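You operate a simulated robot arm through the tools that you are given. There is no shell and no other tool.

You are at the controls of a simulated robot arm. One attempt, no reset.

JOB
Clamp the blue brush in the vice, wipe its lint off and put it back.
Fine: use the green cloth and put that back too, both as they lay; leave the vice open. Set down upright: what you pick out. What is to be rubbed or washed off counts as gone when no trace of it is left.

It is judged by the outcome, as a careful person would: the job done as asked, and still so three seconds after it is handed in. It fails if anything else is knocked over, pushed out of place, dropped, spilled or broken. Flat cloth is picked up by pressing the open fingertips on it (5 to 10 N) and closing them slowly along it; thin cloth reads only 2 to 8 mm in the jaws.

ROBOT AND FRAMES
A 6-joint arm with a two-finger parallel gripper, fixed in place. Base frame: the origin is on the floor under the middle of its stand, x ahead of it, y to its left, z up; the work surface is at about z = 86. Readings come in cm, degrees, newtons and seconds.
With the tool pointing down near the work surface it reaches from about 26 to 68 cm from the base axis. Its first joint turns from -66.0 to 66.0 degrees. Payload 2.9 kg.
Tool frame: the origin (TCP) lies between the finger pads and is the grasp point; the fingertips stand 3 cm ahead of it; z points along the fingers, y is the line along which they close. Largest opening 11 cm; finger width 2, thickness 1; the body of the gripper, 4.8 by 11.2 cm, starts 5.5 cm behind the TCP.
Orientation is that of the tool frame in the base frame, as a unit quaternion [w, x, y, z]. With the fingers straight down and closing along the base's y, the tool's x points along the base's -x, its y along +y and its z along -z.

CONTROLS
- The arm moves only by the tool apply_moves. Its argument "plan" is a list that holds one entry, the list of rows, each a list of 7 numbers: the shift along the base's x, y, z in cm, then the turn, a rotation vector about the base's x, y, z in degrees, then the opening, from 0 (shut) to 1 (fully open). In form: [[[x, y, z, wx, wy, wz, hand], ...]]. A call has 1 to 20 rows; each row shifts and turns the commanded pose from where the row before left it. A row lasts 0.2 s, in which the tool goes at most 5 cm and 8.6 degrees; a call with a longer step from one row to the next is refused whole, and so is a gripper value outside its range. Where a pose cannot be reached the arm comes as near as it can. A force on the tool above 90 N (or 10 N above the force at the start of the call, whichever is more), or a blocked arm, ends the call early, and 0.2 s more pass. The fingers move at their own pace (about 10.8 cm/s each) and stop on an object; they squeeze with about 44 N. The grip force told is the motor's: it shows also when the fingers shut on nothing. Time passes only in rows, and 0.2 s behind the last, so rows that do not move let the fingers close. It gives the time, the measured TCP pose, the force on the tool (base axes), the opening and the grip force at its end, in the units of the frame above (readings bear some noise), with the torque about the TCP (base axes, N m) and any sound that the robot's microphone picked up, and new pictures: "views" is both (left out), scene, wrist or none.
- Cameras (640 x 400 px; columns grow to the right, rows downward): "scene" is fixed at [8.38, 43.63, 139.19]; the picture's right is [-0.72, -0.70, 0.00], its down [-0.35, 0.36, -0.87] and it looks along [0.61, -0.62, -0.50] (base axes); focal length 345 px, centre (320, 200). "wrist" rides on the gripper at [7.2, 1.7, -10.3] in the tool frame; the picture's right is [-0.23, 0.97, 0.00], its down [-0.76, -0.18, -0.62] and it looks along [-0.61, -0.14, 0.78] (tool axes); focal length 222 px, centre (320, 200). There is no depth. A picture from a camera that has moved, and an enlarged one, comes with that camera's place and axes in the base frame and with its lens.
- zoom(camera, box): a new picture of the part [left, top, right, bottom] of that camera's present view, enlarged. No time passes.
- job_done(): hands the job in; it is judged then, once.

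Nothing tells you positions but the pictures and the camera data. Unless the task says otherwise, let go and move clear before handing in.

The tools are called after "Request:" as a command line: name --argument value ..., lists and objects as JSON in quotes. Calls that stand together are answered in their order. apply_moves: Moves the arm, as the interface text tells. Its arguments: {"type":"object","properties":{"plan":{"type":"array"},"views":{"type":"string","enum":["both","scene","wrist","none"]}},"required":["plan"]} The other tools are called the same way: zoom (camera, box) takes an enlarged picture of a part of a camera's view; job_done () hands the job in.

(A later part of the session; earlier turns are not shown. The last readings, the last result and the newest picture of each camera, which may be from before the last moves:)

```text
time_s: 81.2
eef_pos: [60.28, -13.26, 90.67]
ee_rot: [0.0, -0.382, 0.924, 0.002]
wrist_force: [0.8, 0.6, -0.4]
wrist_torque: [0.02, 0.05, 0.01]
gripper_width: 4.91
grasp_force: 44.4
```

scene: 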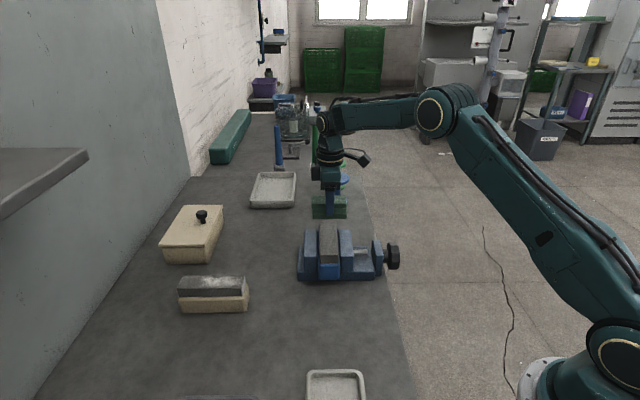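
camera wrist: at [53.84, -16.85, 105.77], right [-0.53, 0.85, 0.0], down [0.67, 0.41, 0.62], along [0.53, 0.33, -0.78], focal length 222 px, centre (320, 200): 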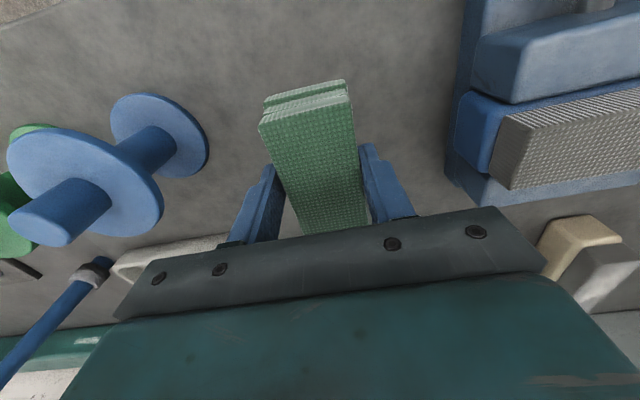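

Request:
zoom --camera "scene" --box '[290, 170, 390, 250]'

Request:
zoom --camera "scene" --box '[300, 195, 360, 245]'

```text
5.00 times, centred on (340, 210) of scene
camera zoom: at [8.39, 43.63, 139.19], right [-0.72, -0.7, 0.0], down [-0.35, 0.36, -0.87], along [0.61, -0.62, -0.5], focal length 1723 px, centre (220, 150)
```

zoom: 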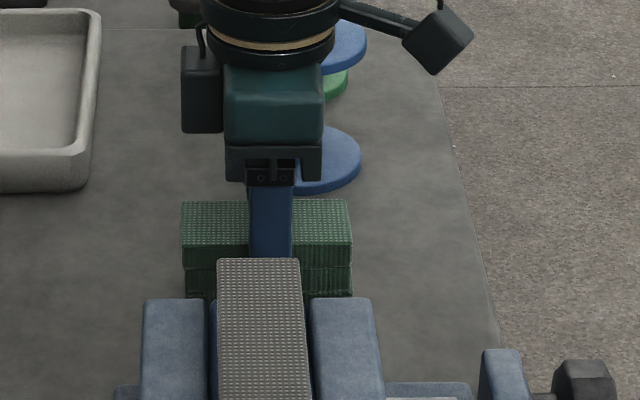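

```text
8.00 times, centred on (330, 220) of scene
camera zoom: at [8.39, 43.63, 139.19], right [-0.72, -0.7, 0.0], down [-0.35, 0.36, -0.87], along [0.61, -0.62, -0.5], focal length 2757 px, centre (240, 40)
```

zoom: 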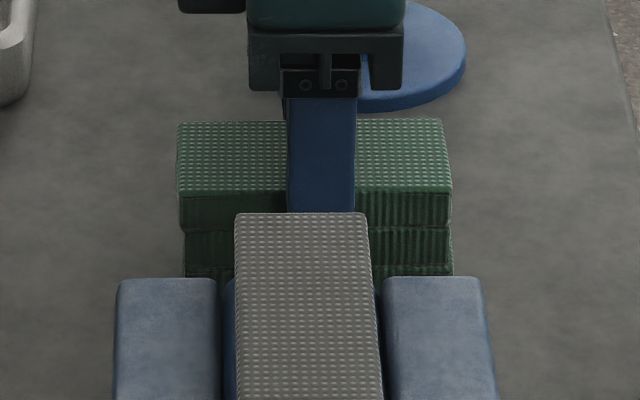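

The cloth is about 2 mm off its original spot in the picture. I'll nudge it back and then lower to contact.

Request:
apply_moves --plan '[[[-0.26, 0.02, 0, 0, 0, 0, 0], [0, 0, -0.06, 0, 0, 0, 0], [0, 0, 0, 0, 0, 0, 0]]]' --views "none"

Request:
zoom --camera "scene" --box '[300, 195, 360, 245]'

```text
time_s: 82.0
eef_pos: [59.9, -13.13, 90.83]
ee_rot: [-0.001, -0.382, 0.924, 0.002]
wrist_force: [0.7, 0.3, 0.3]
wrist_torque: [0.04, 0.0, 0.02]
gripper_width: 4.89
grasp_force: 44.0
```

```text
8.00 times, centred on (330, 220) of scene
camera zoom: at [8.39, 43.63, 139.19], right [-0.72, -0.7, 0.0], down [-0.35, 0.36, -0.87], along [0.61, -0.62, -0.5], focal length 2757 px, centre (240, 40)
```

zoom: 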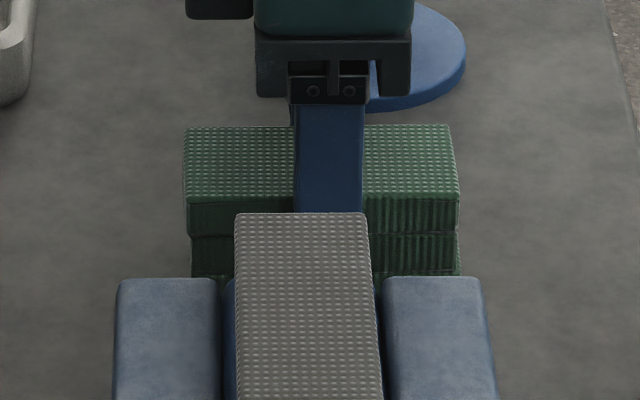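

Now it matches its original outline closely. I'll touch down and release slowly.

Request:
apply_moves --plan '[[[0.05, -0.05, -0.05, 0, 0, 0, 0], [0, 0, 0, 0, 0, 0, 0]]]' --views "none"

```text
time_s: 82.6
eef_pos: [59.97, -13.2, 90.6]
ee_rot: [0.0, -0.382, 0.924, 0.002]
wrist_force: [0.4, -0.9, -0.1]
wrist_torque: [0.01, 0.04, -0.02]
gripper_width: 4.91
grasp_force: 44.5
```

Request:
apply_moves --plan '[[[0, 0, -0.08, 0, 0, 0, 0], [0, 0, 0, 0, 0, 0, 0]]]' --views "none"

```text
time_s: 83.2
eef_pos: [59.92, -13.18, 90.64]
ee_rot: [0.0, -0.382, 0.924, 0.002]
wrist_force: [-0.9, 1.1, 1.7]
wrist_torque: [0.05, -0.09, 0.03]
gripper_width: 4.91
grasp_force: 44.2
```

Light contact. I'll open slowly and rise.

Request:
apply_moves --plan '[[[0, 0, 0, 0, 0, 0, 0.45], [0, 0, 0, 0, 0, 0, 0.48], [0, 0, 0, 0, 0, 0, 0.52], [0, 0, 0, 0, 0, 0, 0.6], [0, 0, 0, 0, 0, 0, 0.65], [0, 0, 2, 0, 0, 0, 0.65], [0, 0, 4, 0, 0, 0, 0.65], [0, 0, 4, 0, 0, 0, 0.65], [0, 0, 4, 0, 0, 0, 0.7], [0, 0, 0, 0, 0, 0, 0.7]]]' --views "both"

Request:
zoom --camera "scene" --box '[300, 195, 360, 245]'

Request:
zoom --camera "wrist" --box '[200, 60, 480, 240]'

```text
time_s: 85.4
eef_pos: [60.01, -13.2, 104.42]
ee_rot: [-0.001, -0.382, 0.924, 0.001]
wrist_force: [0.6, 0.3, 0.3]
wrist_torque: [0.0, 0.01, 0.01]
gripper_width: 7.67
grasp_force: 0.1
camera wrist: at [53.69, -17.07, 114.74], right [-0.53, 0.85, 0.0], down [0.67, 0.41, 0.62], along [0.53, 0.33, -0.78], focal length 222 px, centre (320, 200)
```

scene: 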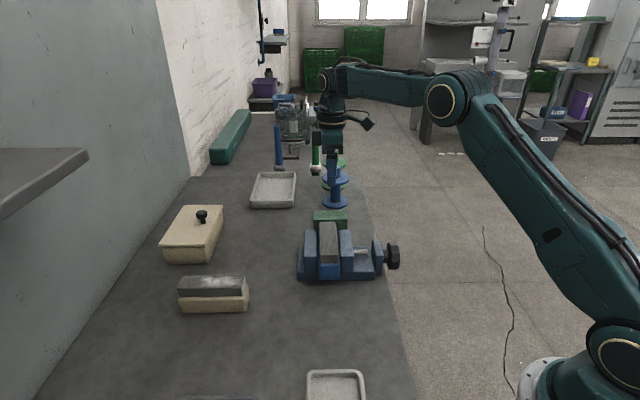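
wrist: 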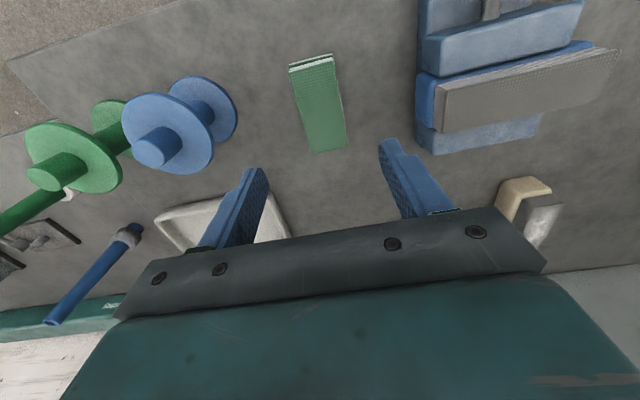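

```text
8.00 times, centred on (330, 220) of scene
camera zoom: at [8.38, 43.63, 139.19], right [-0.72, -0.7, 0.0], down [-0.35, 0.36, -0.87], along [0.61, -0.62, -0.5], focal length 2757 px, centre (240, 40)
```

zoom: 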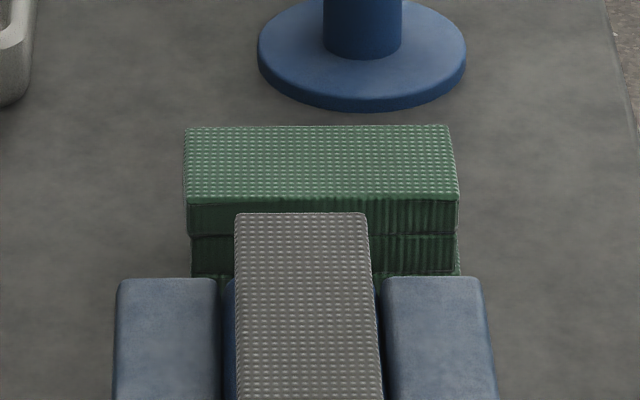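

```text
2.22 times, centred on (340, 150) of wrist
camera zoom: at [53.69, -17.07, 114.74], right [-0.53, 0.85, 0.0], down [0.67, 0.41, 0.62], along [0.53, 0.33, -0.78], focal length 494 px, centre (276, 311)
```

zoom: 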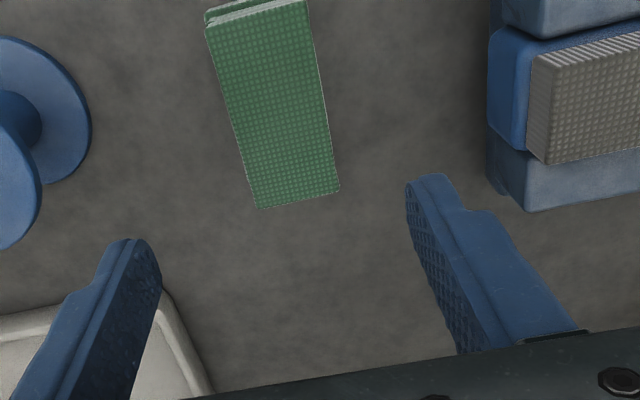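

The cloth is back within about a millimetre of how it lay, and the bristles look clean from both cameras. Next I'll return above the knob to open the vice.

Request:
apply_moves --plan '[[[-4.2, 0.27, 0, 0, 0, 0, 0.78], [-4.2, 0.27, 0, 0, 0, 0, 0.78], [-4.2, 0.27, 0, 0, 0, 0, 0.78], [-4.2, 0.27, 0, 0, 0, 0, 0.78], [-4.1, 0.27, 0, 0, 0, 0, 0.78], [0, 0, -3, 0, 0, 0, 0.78], [0, 0, 0, 0, 0, 0, 0.78]]]' --views "both"

Request:
zoom --camera "wrist" --box '[200, 80, 440, 240]'

Request:
zoom --camera "scene" --box '[378, 238, 408, 276]'

```text
time_s: 87.0
eef_pos: [39.1, -11.8, 101.25]
ee_rot: [-0.001, -0.382, 0.924, 0.001]
wrist_force: [0.2, 0.5, 0.3]
wrist_torque: [0.01, -0.06, 0.02]
gripper_width: 8.59
grasp_force: 0.1
camera wrist: at [32.8, -15.81, 111.58], right [-0.53, 0.85, 0.0], down [0.67, 0.41, 0.62], along [0.53, 0.33, -0.78], focal length 222 px, centre (320, 200)
```

scene: 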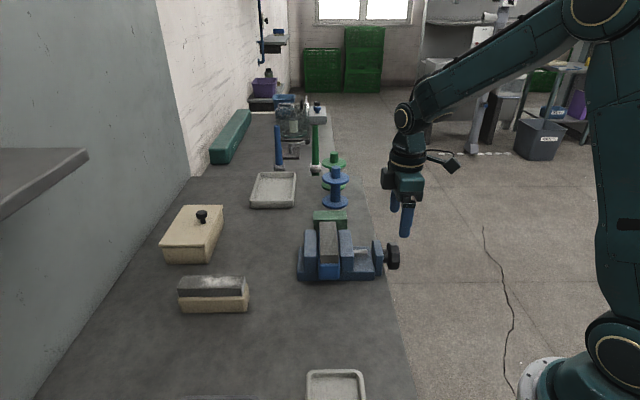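
wrist: 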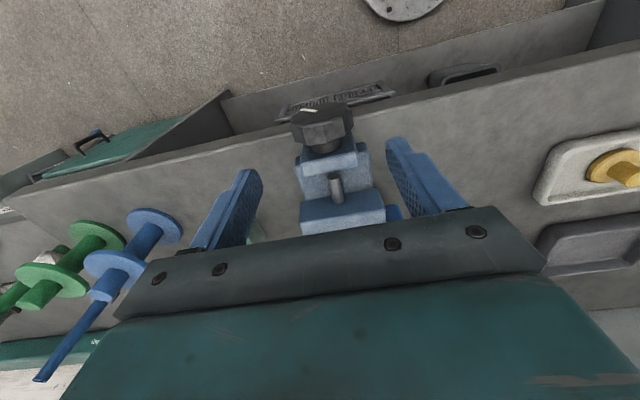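

```text
2.50 times, centred on (320, 160) of wrist
camera zoom: at [32.8, -15.81, 111.58], right [-0.53, 0.85, 0.0], down [0.67, 0.41, 0.62], along [0.53, 0.33, -0.78], focal length 555 px, centre (320, 300)
```

zoom: 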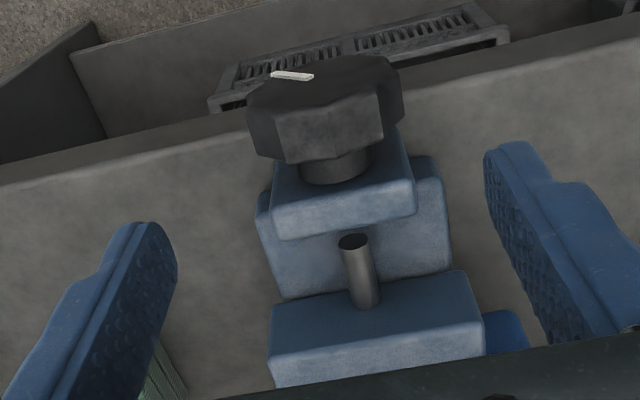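

```text
10.53 times, centred on (393, 257) of scene
camera zoom: at [8.38, 43.63, 139.19], right [-0.72, -0.7, 0.0], down [-0.35, 0.36, -0.87], along [0.61, -0.62, -0.5], focal length 3628 px, centre (-448, -400)
```

zoom: 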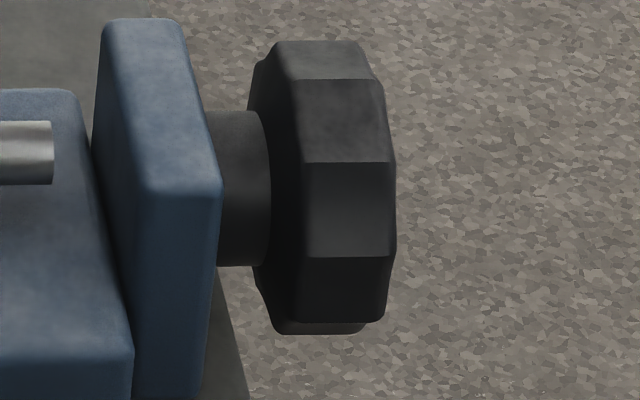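

Request:
zoom --camera "wrist" --box '[280, 90, 360, 165]'

Request:
zoom --camera "scene" --box '[290, 215, 410, 290]'

```text
5.33 times, centred on (320, 128) of wrist
camera zoom: at [32.8, -15.81, 111.58], right [-0.53, 0.85, 0.0], down [0.67, 0.41, 0.62], along [0.53, 0.33, -0.78], focal length 1185 px, centre (320, 587)
```

zoom: 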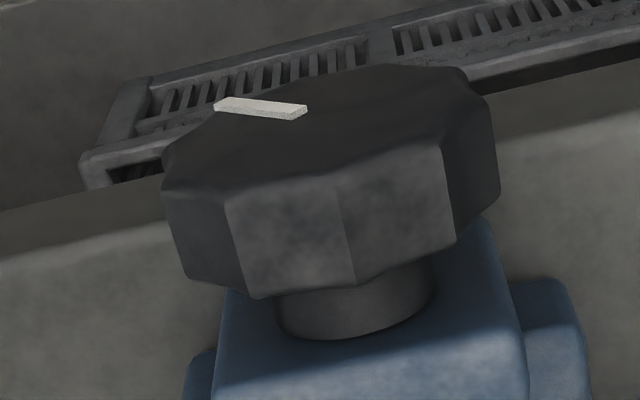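

```text
5.33 times, centred on (350, 252) of scene
camera zoom: at [8.38, 43.63, 139.19], right [-0.72, -0.7, 0.0], down [-0.35, 0.36, -0.87], along [0.61, -0.62, -0.5], focal length 1838 px, centre (160, -80)
```

zoom: 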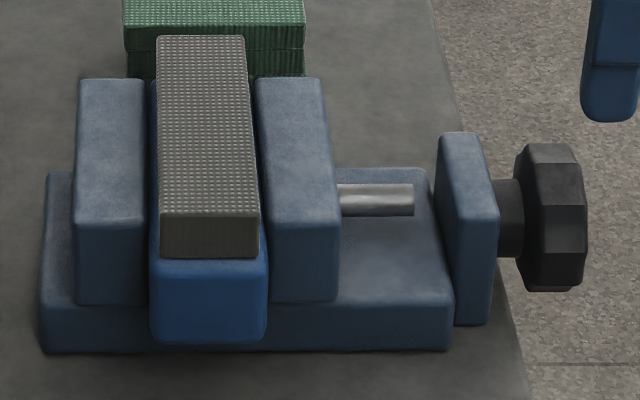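

The knob's index mark shows it settled at about 138° of turn. I'll lower over it, tilt to match its flats (about +30°), grip, and turn it back the other way to open.

Request:
apply_moves --plan '[[[0, 0, -4, 0, 0, 0, 0.78], [0, 0, -4, 0, 0, 0, 0.78], [0, 0, -3.75, 0, 0, 0, 0.78], [0, 0, 0, 0, 0, 0, 0.78], [0, 0, 0, 5.39, 5.39, 0, 0.78], [0, 0, 0, 5.39, 5.39, 0, 0.78], [0, 0, 0, 5.39, 5.39, 0, 0.78], [0, 0, 0, 5.39, 5.39, 0, 0.78], [0, 0, 0, 0, 0, 0, 0.78]]]' --views "both"

Request:
zoom --camera "wrist" --box '[180, 80, 460, 240]'

```text
time_s: 89.0
eef_pos: [38.93, -11.93, 89.96]
ee_rot: [-0.102, -0.368, 0.891, 0.243]
wrist_force: [0.2, -0.6, 0.3]
wrist_torque: [0.0, -0.02, -0.05]
gripper_width: 8.57
grasp_force: 0.1
camera wrist: at [36.57, -19.67, 99.69], right [-0.43, 0.75, 0.5], down [0.87, 0.2, 0.44], along [0.23, 0.62, -0.75], focal length 222 px, centre (320, 200)
```

scene: 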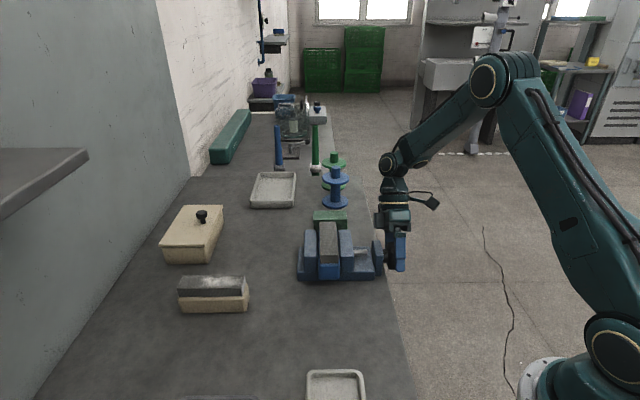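
wrist: 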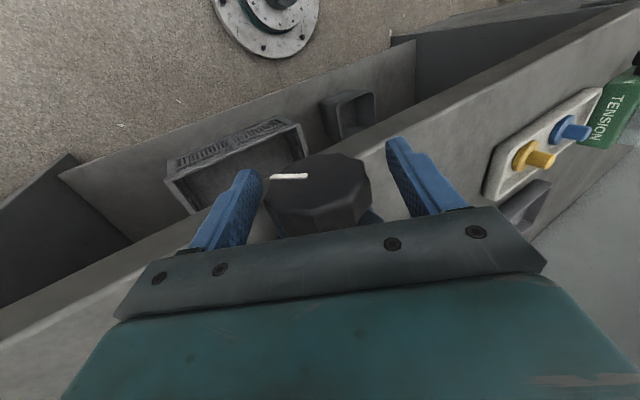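

```text
2.29 times, centred on (320, 160) of wrist
camera zoom: at [36.57, -19.67, 99.69], right [-0.43, 0.75, 0.5], down [0.87, 0.2, 0.44], along [0.23, 0.62, -0.75], focal length 508 px, centre (320, 291)
```

zoom: 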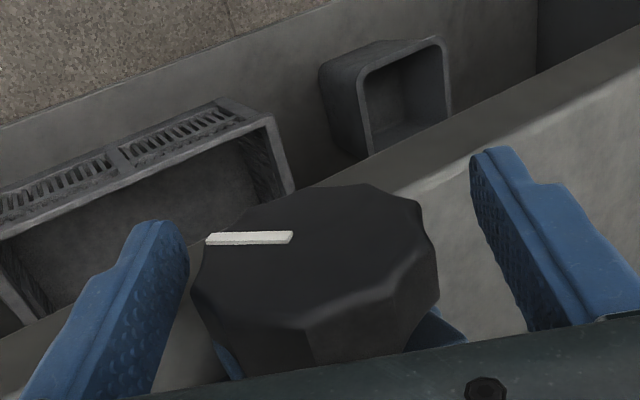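

The flats line up. I'll recentre slightly, grip, and turn back by 72°.

Request:
apply_moves --plan '[[[0.1, -0.1, -0.1, 0, 0, 0, 0.7], [0, 0, 0, 0, 0, 0, 0.6], [0, 0, 0, 0, 0, 0, 0.54], [0, 0, 0, 0, 0, 0, 0.4], [0, 0, 0, 0, 0, 0, 0], [0, 0, 0, 0, 0, 0, 0], [0, 0, 0, -2.83, -2.83, 0, 0], [0, 0, 0, -5.657, -5.657, 0, 0], [0, 0, 0, -5.657, -5.657, 0, 0], [0, 0, 0, 0, 0, 0, 0]]]' --views "both"

Request:
zoom --camera "wrist" --box '[180, 80, 460, 240]'

Request:
zoom --camera "scene" --box '[290, 215, 410, 290]'

```text
time_s: 91.2
eef_pos: [39.0, -11.95, 89.85]
ee_rot: [-0.037, -0.379, 0.921, 0.086]
wrist_force: [-10.3, -2.8, -5.7]
wrist_torque: [0.27, -0.27, -0.54]
gripper_width: 5.82
grasp_force: 45.4
camera wrist: at [34.06, -17.2, 100.3], right [-0.51, 0.84, 0.18], down [0.75, 0.33, 0.58], along [0.42, 0.43, -0.8], focal length 222 px, centre (320, 200)
```

scene: 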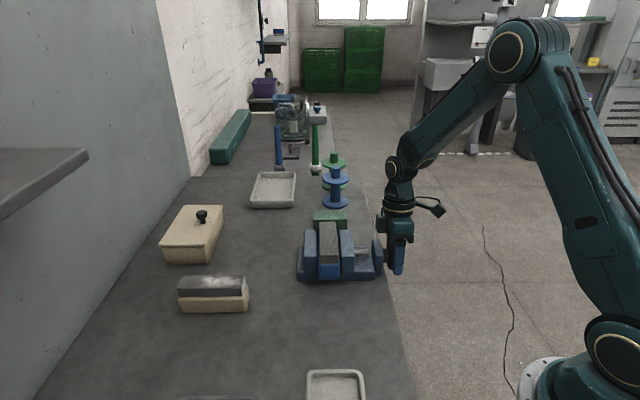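
wrist: 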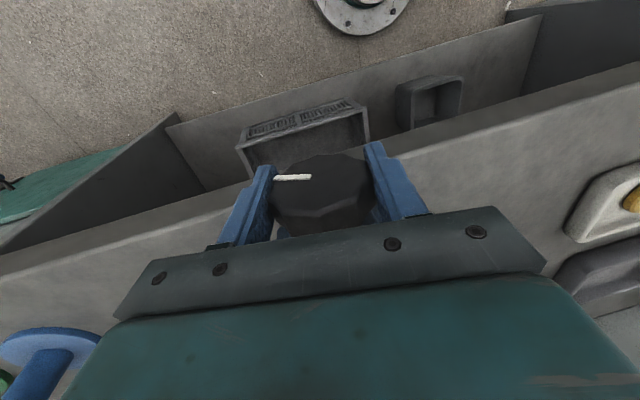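

```text
2.29 times, centred on (320, 160) of wrist
camera zoom: at [34.06, -17.2, 100.3], right [-0.51, 0.84, 0.18], down [0.75, 0.33, 0.58], along [0.42, 0.43, -0.8], focal length 508 px, centre (320, 291)
```

zoom: 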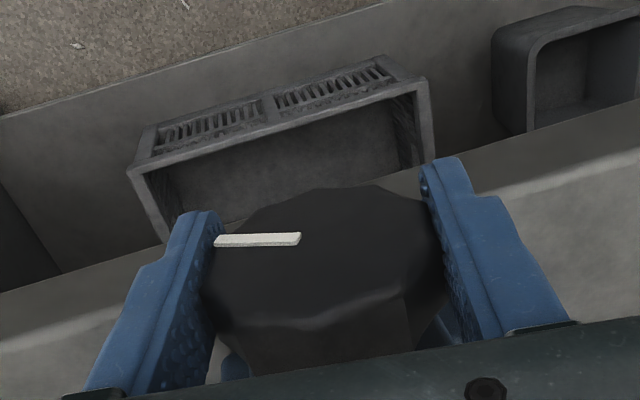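

```text
5.33 times, centred on (350, 252) of scene
camera zoom: at [8.36, 43.62, 139.19], right [-0.72, -0.7, 0.0], down [-0.35, 0.36, -0.87], along [0.61, -0.62, -0.5], focal length 1838 px, centre (160, -80)
```

zoom: 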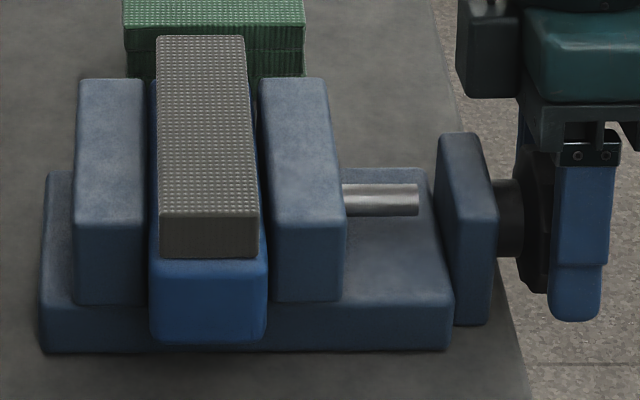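

The jaw is backing off and the brush stays put. I'll continue this stroke.

Request:
apply_moves --plan '[[[0, 0, 0, -5.657, -5.657, 0, 0], [0, 0, 0, -5.657, -5.657, 0, 0], [0, 0, 0, -5.657, -5.657, 0, 0], [0, 0, 0, -5.657, -5.657, 0, 0], [0, 0, 0, -5.657, -5.657, 0, 0], [0, 0, 0, -5.657, -5.657, 0, 0], [0, 0, 0, -2.83, -2.83, 0, 0], [0, 0, 0, 0, 0, 0, 0]]]' --views "both"

Request:
zoom --camera "wrist" --box '[180, 80, 460, 240]'

Request:
zoom --camera "scene" --box '[290, 215, 410, 290]'

```text
time_s: 93.0
eef_pos: [38.86, -11.84, 89.65]
ee_rot: [0.133, -0.358, 0.865, -0.325]
wrist_force: [-16.9, 16.0, -7.4]
wrist_torque: [-0.54, 0.7, -0.53]
gripper_width: 5.78
grasp_force: 45.7
camera wrist: at [28.04, -11.17, 96.39], right [-0.36, 0.68, -0.64], down [0.35, 0.73, 0.59], along [0.87, -0.01, -0.5], focal length 222 px, centre (320, 200)
```

scene: 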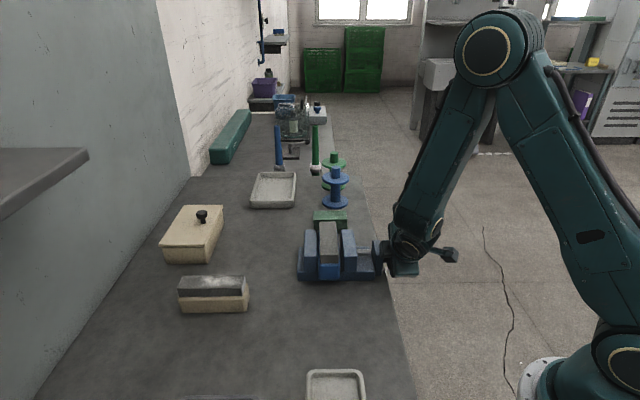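
wrist: 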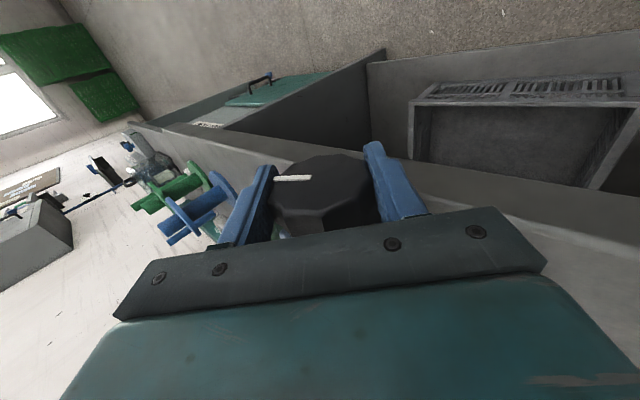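

```text
2.29 times, centred on (320, 160) of wrist
camera zoom: at [28.04, -11.17, 96.39], right [-0.36, 0.68, -0.64], down [0.35, 0.73, 0.59], along [0.87, -0.01, -0.5], focal length 508 px, centre (320, 291)
```

zoom: 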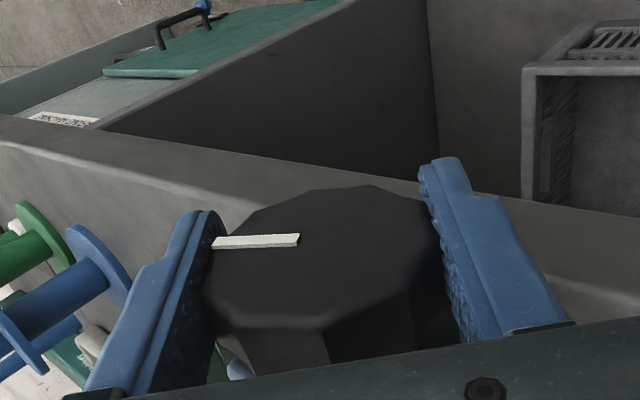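

```text
5.33 times, centred on (350, 252) of scene
camera zoom: at [8.35, 43.67, 139.18], right [-0.72, -0.7, 0.0], down [-0.35, 0.36, -0.87], along [0.61, -0.62, -0.5], focal length 1838 px, centre (160, -80)
```

zoom: 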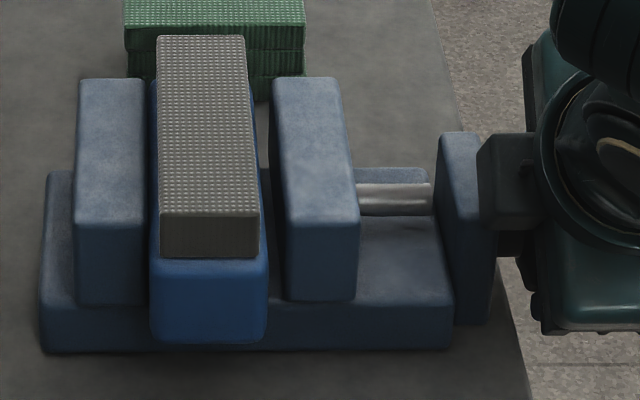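

The jaw is over halfway open. I'll regrip and do the second opening stroke.

Request:
apply_moves --plan '[[[0, 0, 0, 0, 0, 0, 0.6], [0, 0, 0, 0, 0, 0, 0.78], [0, 0, 0, 0, 0, 0, 0.78], [0, 0, 0, 5.657, 5.657, 0, 0.78], [0, 0, 0, 5.657, 5.657, 0, 0.78], [0, 0, 0, 5.657, 5.657, 0, 0.78], [0, 0, 0, 5.657, 5.657, 0, 0.78], [0, 0, 0, 5.657, 5.657, 0, 0.78], [0, 0, 0, 5.657, 5.657, 0, 0.78], [0, 0, 0, 5.657, 5.657, 0, 0.78], [0, 0, 0, 5.657, 5.657, 0, 0.78], [0, 0, 0, 5.657, 5.657, 0, 0.78], [0, 0, 0, 0, 0, 0, 0.78]]]' --views "both"

Request:
zoom --camera "wrist" --box '[180, 80, 460, 240]'

```text
time_s: 95.8
eef_pos: [39.13, -12.04, 89.85]
ee_rot: [-0.101, -0.368, 0.891, 0.245]
wrist_force: [-0.8, -0.4, -0.7]
wrist_torque: [0.01, 0.0, 0.0]
gripper_width: 8.57
grasp_force: 0.1
camera wrist: at [36.73, -19.77, 99.57], right [-0.43, 0.75, 0.5], down [0.87, 0.2, 0.44], along [0.23, 0.62, -0.75], focal length 222 px, centre (320, 200)
```

scene: 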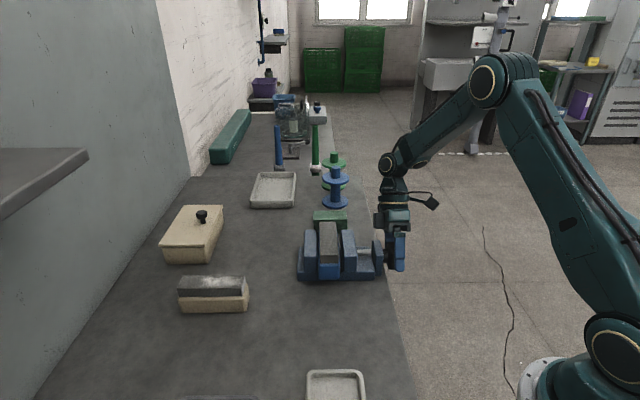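
wrist: 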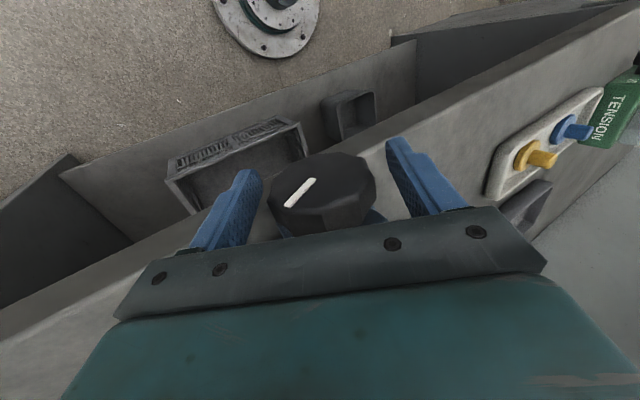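

```text
2.29 times, centred on (320, 160) of wrist
camera zoom: at [36.73, -19.77, 99.57], right [-0.43, 0.75, 0.5], down [0.87, 0.2, 0.44], along [0.23, 0.62, -0.75], focal length 508 px, centre (320, 291)
```

zoom: 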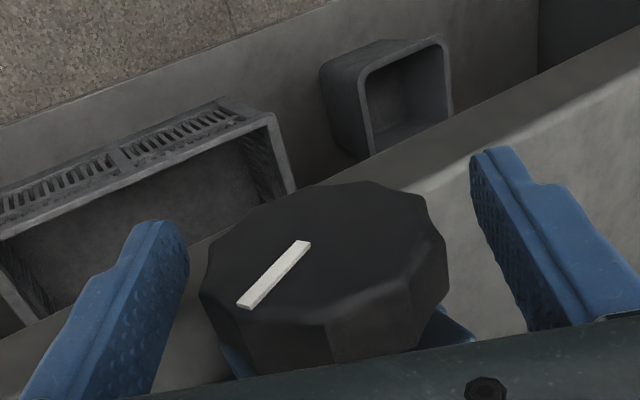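

Request:
apply_moves --plan '[[[0, 0, 0, 0, 0, 0, 0.65], [0, 0, 0, 0, 0, 0, 0.56], [0, 0, 0, 0, 0, 0, 0.4], [0, 0, 0, 0, 0, 0, 0], [0, 0, 0, 0, 0, 0, 0], [0, 0, 0, -5.657, -5.657, 0, 0], [0, 0, 0, -5.657, -5.657, 0, 0], [0, 0, 0, -5.657, -5.657, 0, 0], [0, 0, 0, -5.657, -5.657, 0, 0], [0, 0, 0, -5.657, -5.657, 0, 0], [0, 0, 0, -5.657, -5.657, 0, 0], [0, 0, 0, -5.657, -5.657, 0, 0], [0, 0, 0, -5.657, -5.657, 0, 0], [0, 0, 0, -1.5, -1.5, 0, 0], [0, 0, 0, 0, 0, 0, 0]]]' --views "both"

Request:
zoom --camera "wrist" --box '[180, 80, 460, 240]'

Request:
zoom --camera "scene" --box '[290, 215, 410, 290]'

```text
time_s: 99.0
eef_pos: [38.99, -11.89, 89.64]
ee_rot: [0.116, -0.365, 0.881, -0.278]
wrist_force: [-9.3, 17.3, -12.6]
wrist_torque: [0.26, 0.68, 0.42]
gripper_width: 5.94
grasp_force: 44.7
camera wrist: at [28.64, -11.76, 97.13], right [-0.4, 0.73, -0.56], down [0.39, 0.69, 0.61], along [0.83, 0.03, -0.56], focal length 222 px, centre (320, 200)
```

scene: 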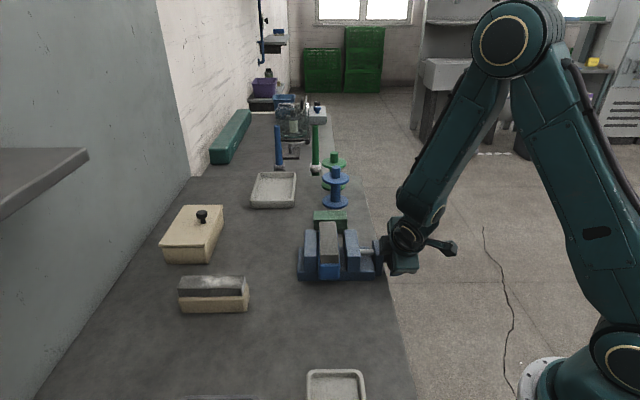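
wrist: 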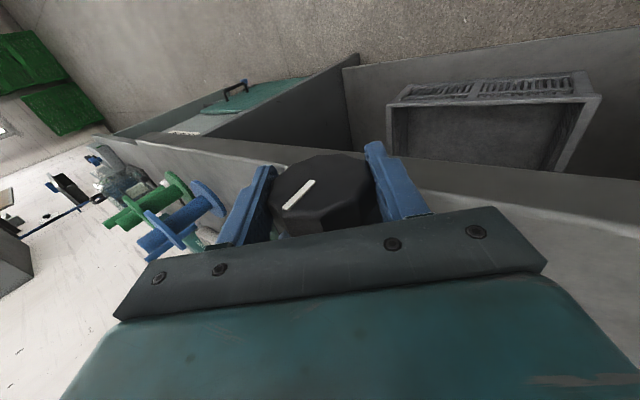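

```text
2.29 times, centred on (320, 160) of wrist
camera zoom: at [28.64, -11.76, 97.13], right [-0.4, 0.73, -0.56], down [0.39, 0.69, 0.61], along [0.83, 0.03, -0.56], focal length 508 px, centre (320, 291)
```

zoom: 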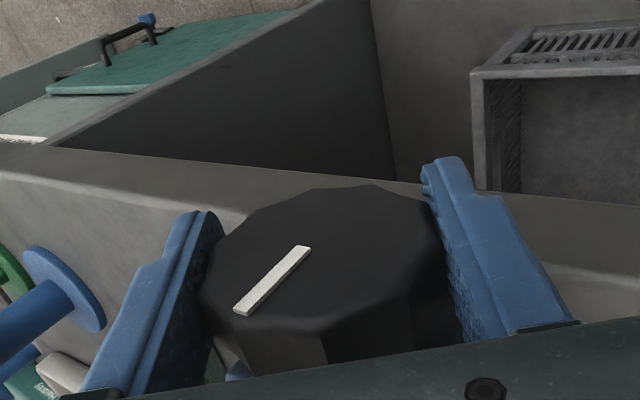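

```text
5.33 times, centred on (350, 252) of scene
camera zoom: at [8.38, 43.67, 139.17], right [-0.72, -0.7, 0.0], down [-0.35, 0.36, -0.87], along [0.61, -0.62, -0.5], focal length 1838 px, centre (160, -80)
```

zoom: 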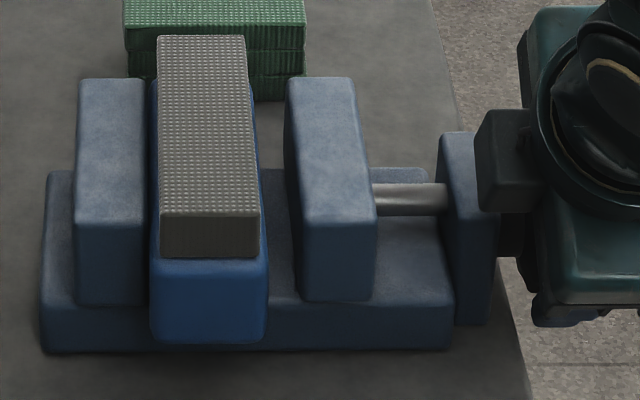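

The vice is back to its original open position, and the brush still stands upright inside. I'll release the knob, straighten the tool and rise.

Request:
apply_moves --plan '[[[0, 0, 0, 0, 0, 0, 0.6], [0, 0, 0, 0, 0, 0, 0.78], [0, 0, 0, 0, 0, 0, 0.78], [0, 0, 0, 5.1, 5.1, 0, 0.78], [0, 0, 0, 5.1, 5.1, 0, 0.78], [0, 0, 0, 5.1, 5.1, 0, 0.78], [0, 0, 0, 5.1, 5.1, 0, 0.78], [0, 0, 0, 5.1, 5.1, 0, 0.78], [0, 0, 2, 0, 0, 0, 0.78], [0, 0, 4, 0, 0, 0, 0.78], [0, 0, 4, 0, 0, 0, 0.78], [0, 0, 4.5, 0, 0, 0, 0.7], [0, 0, 0, 0, 0, 0, 0.7]]]' --views "scene"

Request:
zoom --camera "scene" --box '[290, 190, 410, 285]'

```text
time_s: 101.8
eef_pos: [39.05, -11.91, 104.21]
ee_rot: [-0.001, -0.382, 0.924, 0.005]
wrist_force: [0.1, -0.1, 0.5]
wrist_torque: [-0.01, 0.0, 0.03]
gripper_width: 7.68
grasp_force: 0.1
```

scene: 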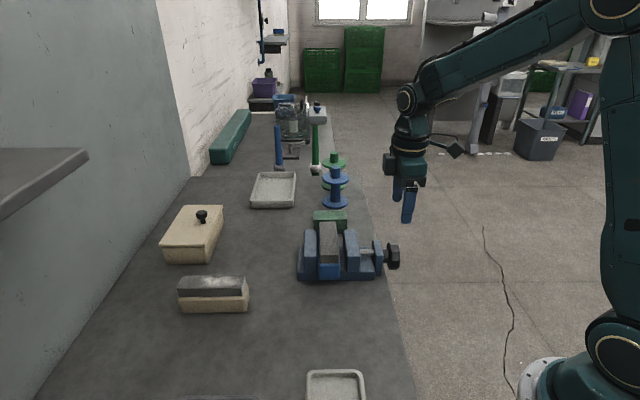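

```text
4.21 times, centred on (350, 238) of scene
camera zoom: at [8.38, 43.63, 139.19], right [-0.72, -0.7, 0.0], down [-0.35, 0.36, -0.87], along [0.61, -0.62, -0.5], focal length 1451 px, centre (194, 42)
```

zoom: 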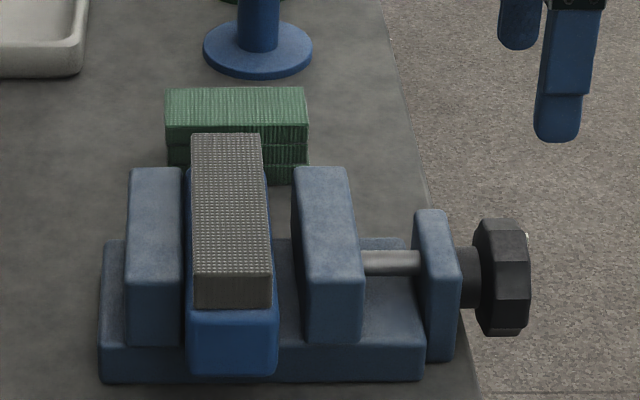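

The vice stands open as it was and the brush is upright in it. I'll swing round to above the brush's near end, turning the tool by -90° to grip across it.

Request:
apply_moves --plan '[[[0.53, 1.25, 0, 0, 0, -7.5, 0.65], [0.53, 1.25, 0, 0, 0, -7.5, 0.65], [0.53, 1.25, 0, 0, 0, -7.5, 0.65], [0.53, 1.25, 0, 0, 0, -7.5, 0.65], [0.53, 1.25, 0, 0, 0, -7.5, 0.65], [0.53, 1.25, 0, 0, 0, -7.5, 0.65], [0.53, 1.25, 0, 0, 0, -7.5, 0.65], [0.53, 1.25, 0, 0, 0, -7.5, 0.65], [0.53, 1.25, 0, 0, 0, -7.5, 0.65], [0.53, 1.25, 0, 0, 0, -7.5, 0.65], [0.53, 1.25, 0, 0, 0, -7.5, 0.65], [0.53, 1.25, 0, 0, 0, -7.5, 0.65], [0, 0, 0, 0, 0, 0, 0.65]]]' --views "both"

Request:
zoom --camera "wrist" --box '[180, 60, 460, 240]'

Request:
zoom --camera "scene" --box '[290, 190, 410, 285]'

```text
time_s: 104.6
eef_pos: [45.44, 2.89, 104.19]
ee_rot: [0.001, 0.384, 0.923, 0.005]
wrist_force: [0.3, -0.3, -0.2]
wrist_torque: [0.01, -0.01, 0.0]
gripper_width: 7.15
grasp_force: 0.1
camera wrist: at [41.55, 9.35, 114.74], right [0.85, 0.52, 0.01], down [0.41, -0.67, 0.62], along [0.33, -0.52, -0.78], focal length 222 px, centre (320, 200)
```

scene: 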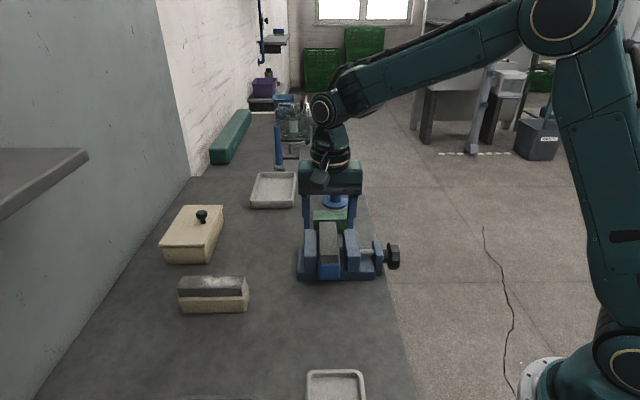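
wrist: 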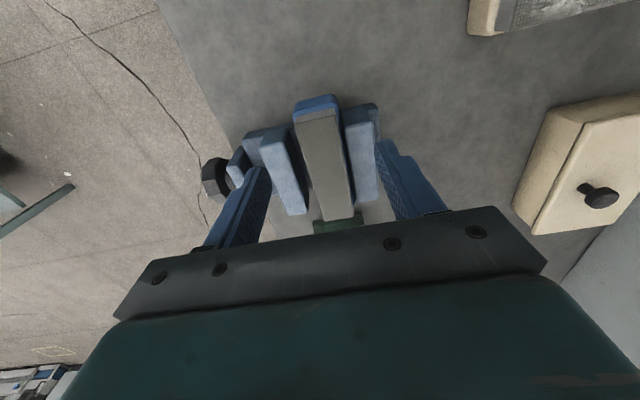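

```text
2.22 times, centred on (320, 150) of wrist
camera zoom: at [41.55, 9.35, 114.74], right [0.85, 0.52, 0.01], down [0.41, -0.67, 0.62], along [0.33, -0.52, -0.78], focal length 494 px, centre (320, 311)
```

zoom: 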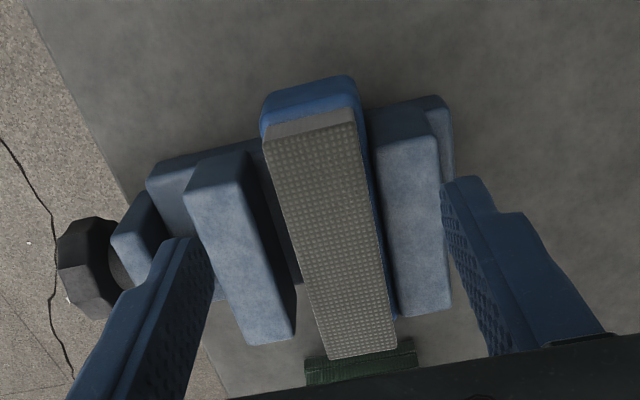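

```text
4.21 times, centred on (350, 238) of scene
camera zoom: at [8.38, 43.63, 139.19], right [-0.72, -0.7, 0.0], down [-0.35, 0.36, -0.87], along [0.61, -0.62, -0.5], focal length 1451 px, centre (194, 42)
```

zoom: 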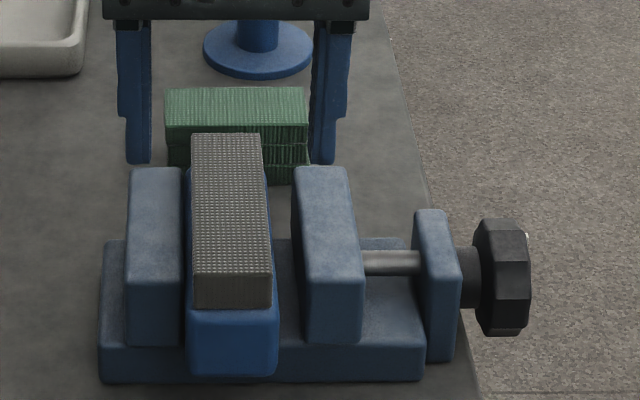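

I'm over the near end. I'll fix a slight tool tilt, shift 2 mm outward for jaw clearance, descend most of the way and check.

Request:
apply_moves --plan '[[[-0.23, 0.05, 0, -0.49, 0.33, 0, 0.65], [0, 0, -3.5, 0, 0, 0, 0.65], [0, 0, -3.5, 0, 0, 0, 0.65], [0, 0, 0, 0, 0, 0, 0.65], [0, 0, 0, 0, 0, 0, 0.65]]]' --views "both"

Request:
zoom --camera "wrist" --box '[160, 60, 520, 285]'

Request:
zoom --camera "scene" --box '[290, 190, 410, 285]'

```text
time_s: 105.8
eef_pos: [45.44, 2.79, 97.28]
ee_rot: [0.001, 0.384, 0.923, -0.001]
wrist_force: [-0.5, -0.7, 0.2]
wrist_torque: [0.05, -0.01, 0.0]
gripper_width: 7.15
grasp_force: 0.1
camera wrist: at [41.41, 9.3, 107.58], right [0.85, 0.53, 0.0], down [0.41, -0.66, 0.62], along [0.33, -0.53, -0.78], focal length 222 px, centre (320, 200)
```

scene: 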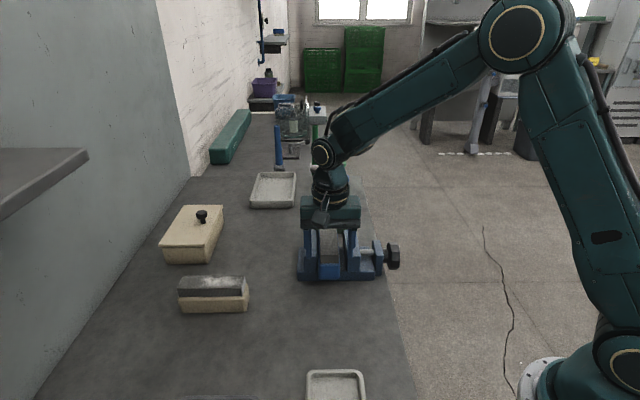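
wrist: 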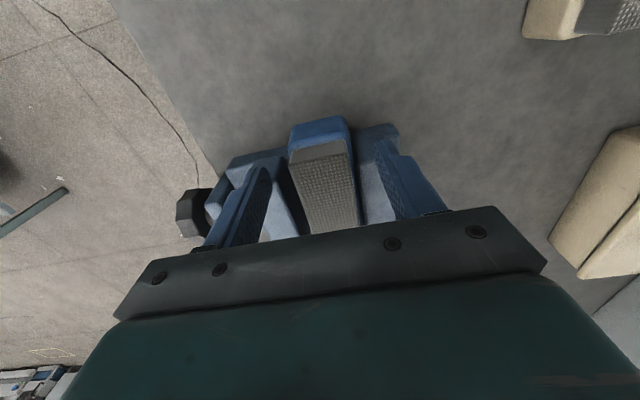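

```text
1.78 times, centred on (340, 172) of wrist
camera zoom: at [41.41, 9.3, 107.58], right [0.85, 0.53, 0.0], down [0.41, -0.66, 0.62], along [0.33, -0.53, -0.78], focal length 395 px, centre (284, 249)
```

zoom: 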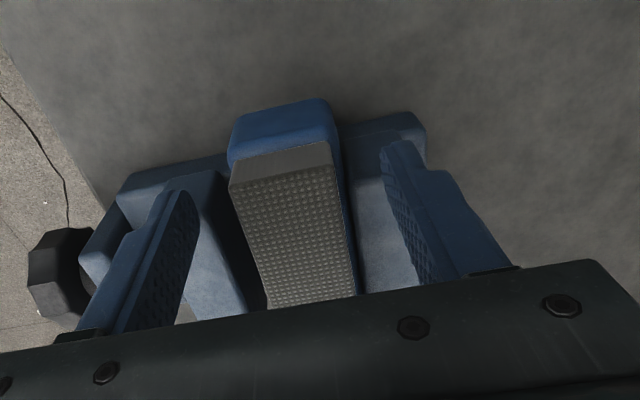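

```text
4.21 times, centred on (350, 238) of scene
camera zoom: at [8.38, 43.63, 139.19], right [-0.72, -0.7, 0.0], down [-0.35, 0.36, -0.87], along [0.61, -0.62, -0.5], focal length 1451 px, centre (194, 42)
```

zoom: 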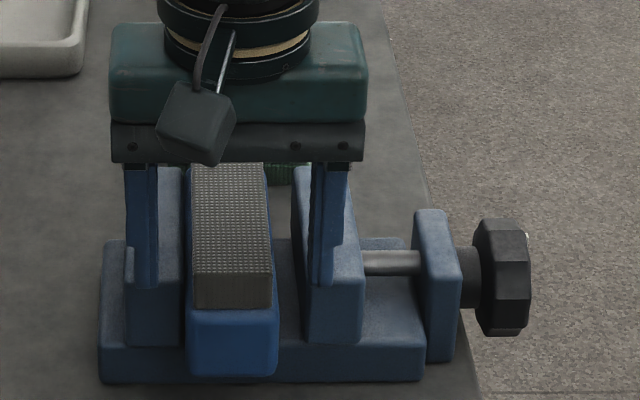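

Request:
apply_moves --plan '[[[-0.04, 0.17, 0, 0, 0, 0, 0.65], [0, 0, -1.5, 0, 0, 0, 0.65], [0, 0, 0, 0, 0, 0, 0.65], [0, 0, 0, 0, 0, 0, 0.65]]]' --views "both"

Request:
zoom --camera "wrist" --box '[160, 60, 520, 285]'

Request:
zoom --camera "scene" --box '[290, 190, 410, 285]'

```text
time_s: 106.8
eef_pos: [45.33, 3.0, 95.75]
ee_rot: [0.001, 0.383, 0.924, -0.001]
wrist_force: [0.0, -0.2, 0.2]
wrist_torque: [0.01, 0.03, -0.01]
gripper_width: 7.12
grasp_force: 0.1
camera wrist: at [41.33, 9.41, 106.16], right [0.85, 0.53, 0.0], down [0.41, -0.66, 0.62], along [0.33, -0.53, -0.78], focal length 222 px, centre (320, 200)
```

scene: 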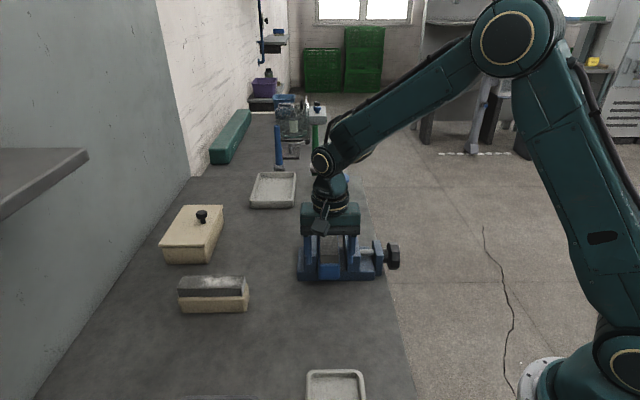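
wrist: 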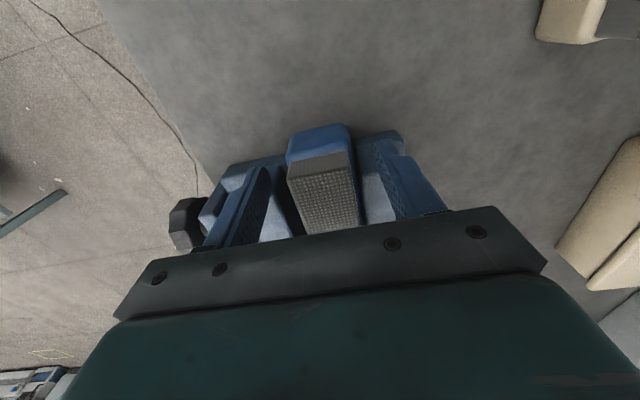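

```text
1.78 times, centred on (340, 172) of wrist
camera zoom: at [41.33, 9.41, 106.16], right [0.85, 0.53, 0.0], down [0.41, -0.66, 0.62], along [0.33, -0.53, -0.78], focal length 395 px, centre (284, 249)
```

zoom: 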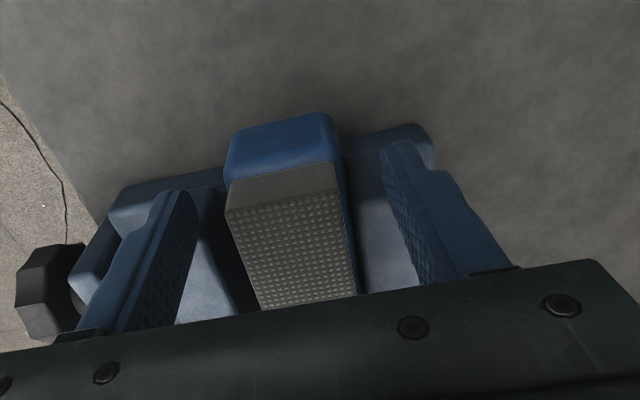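

```text
4.21 times, centred on (350, 238) of scene
camera zoom: at [8.38, 43.63, 139.19], right [-0.72, -0.7, 0.0], down [-0.35, 0.36, -0.87], along [0.61, -0.62, -0.5], focal length 1451 px, centre (194, 42)
```

zoom: 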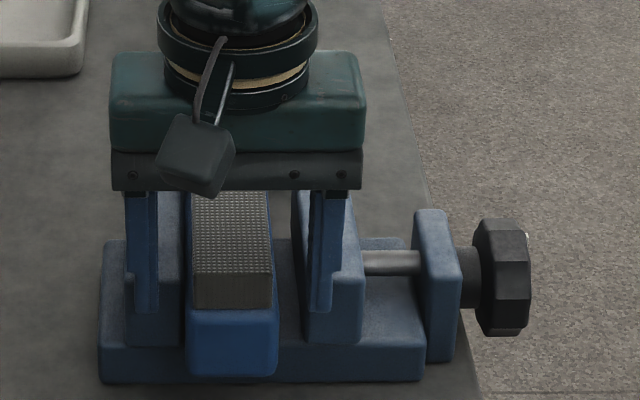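

No contact so far and the fingers are in front of the jaws. I'll continue down to grip height.

Request:
apply_moves --plan '[[[0, 0, -1.0, 0, 0, 0, 0.65], [0, 0, -1.0, 0, 0, 0, 0.65], [0, 0, -0.9, 0, 0, 0, 0.65], [0, 0, 0, 0, 0, 0, 0.65], [0, 0, 0, 0, 0, 0, 0.65]]]' --views "both"

Request:
zoom --camera "wrist" --box '[160, 60, 520, 285]'

Request:
zoom --camera "scene" --box '[290, 190, 410, 285]'

```text
time_s: 108.0
eef_pos: [45.29, 3.27, 92.96]
ee_rot: [0.001, 0.383, 0.924, -0.001]
wrist_force: [0.1, 0.6, 0.1]
wrist_torque: [0.0, -0.03, 0.01]
gripper_width: 7.15
grasp_force: 0.0
camera wrist: at [41.32, 9.61, 103.25], right [0.85, 0.53, 0.0], down [0.41, -0.66, 0.62], along [0.33, -0.53, -0.78], focal length 222 px, centre (320, 200)
```

scene: 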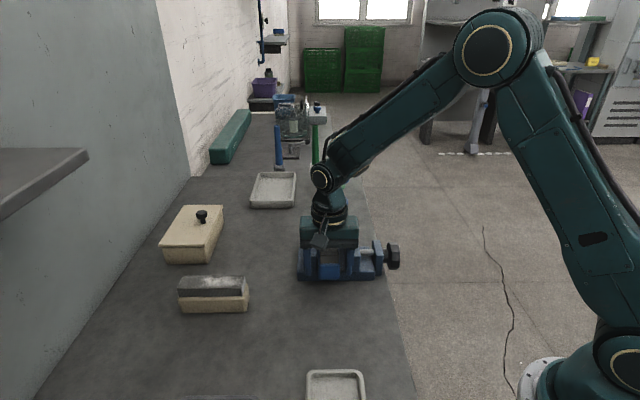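
wrist: 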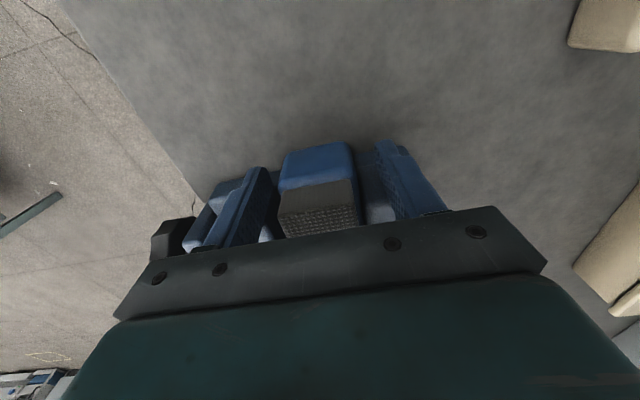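

```text
1.78 times, centred on (340, 172) of wrist
camera zoom: at [41.32, 9.61, 103.25], right [0.85, 0.53, 0.0], down [0.41, -0.66, 0.62], along [0.33, -0.53, -0.78], focal length 395 px, centre (284, 249)
```

zoom: 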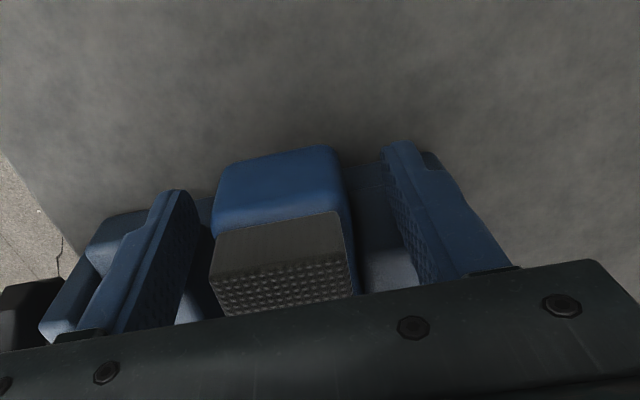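

```text
4.21 times, centred on (350, 238) of scene
camera zoom: at [8.38, 43.63, 139.19], right [-0.72, -0.7, 0.0], down [-0.35, 0.36, -0.87], along [0.61, -0.62, -0.5], focal length 1451 px, centre (194, 42)
```

zoom: 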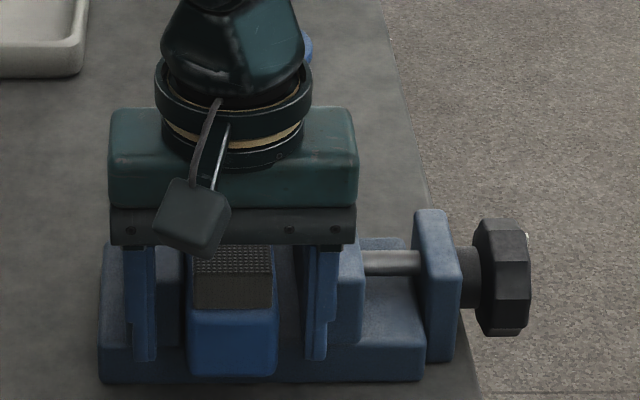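

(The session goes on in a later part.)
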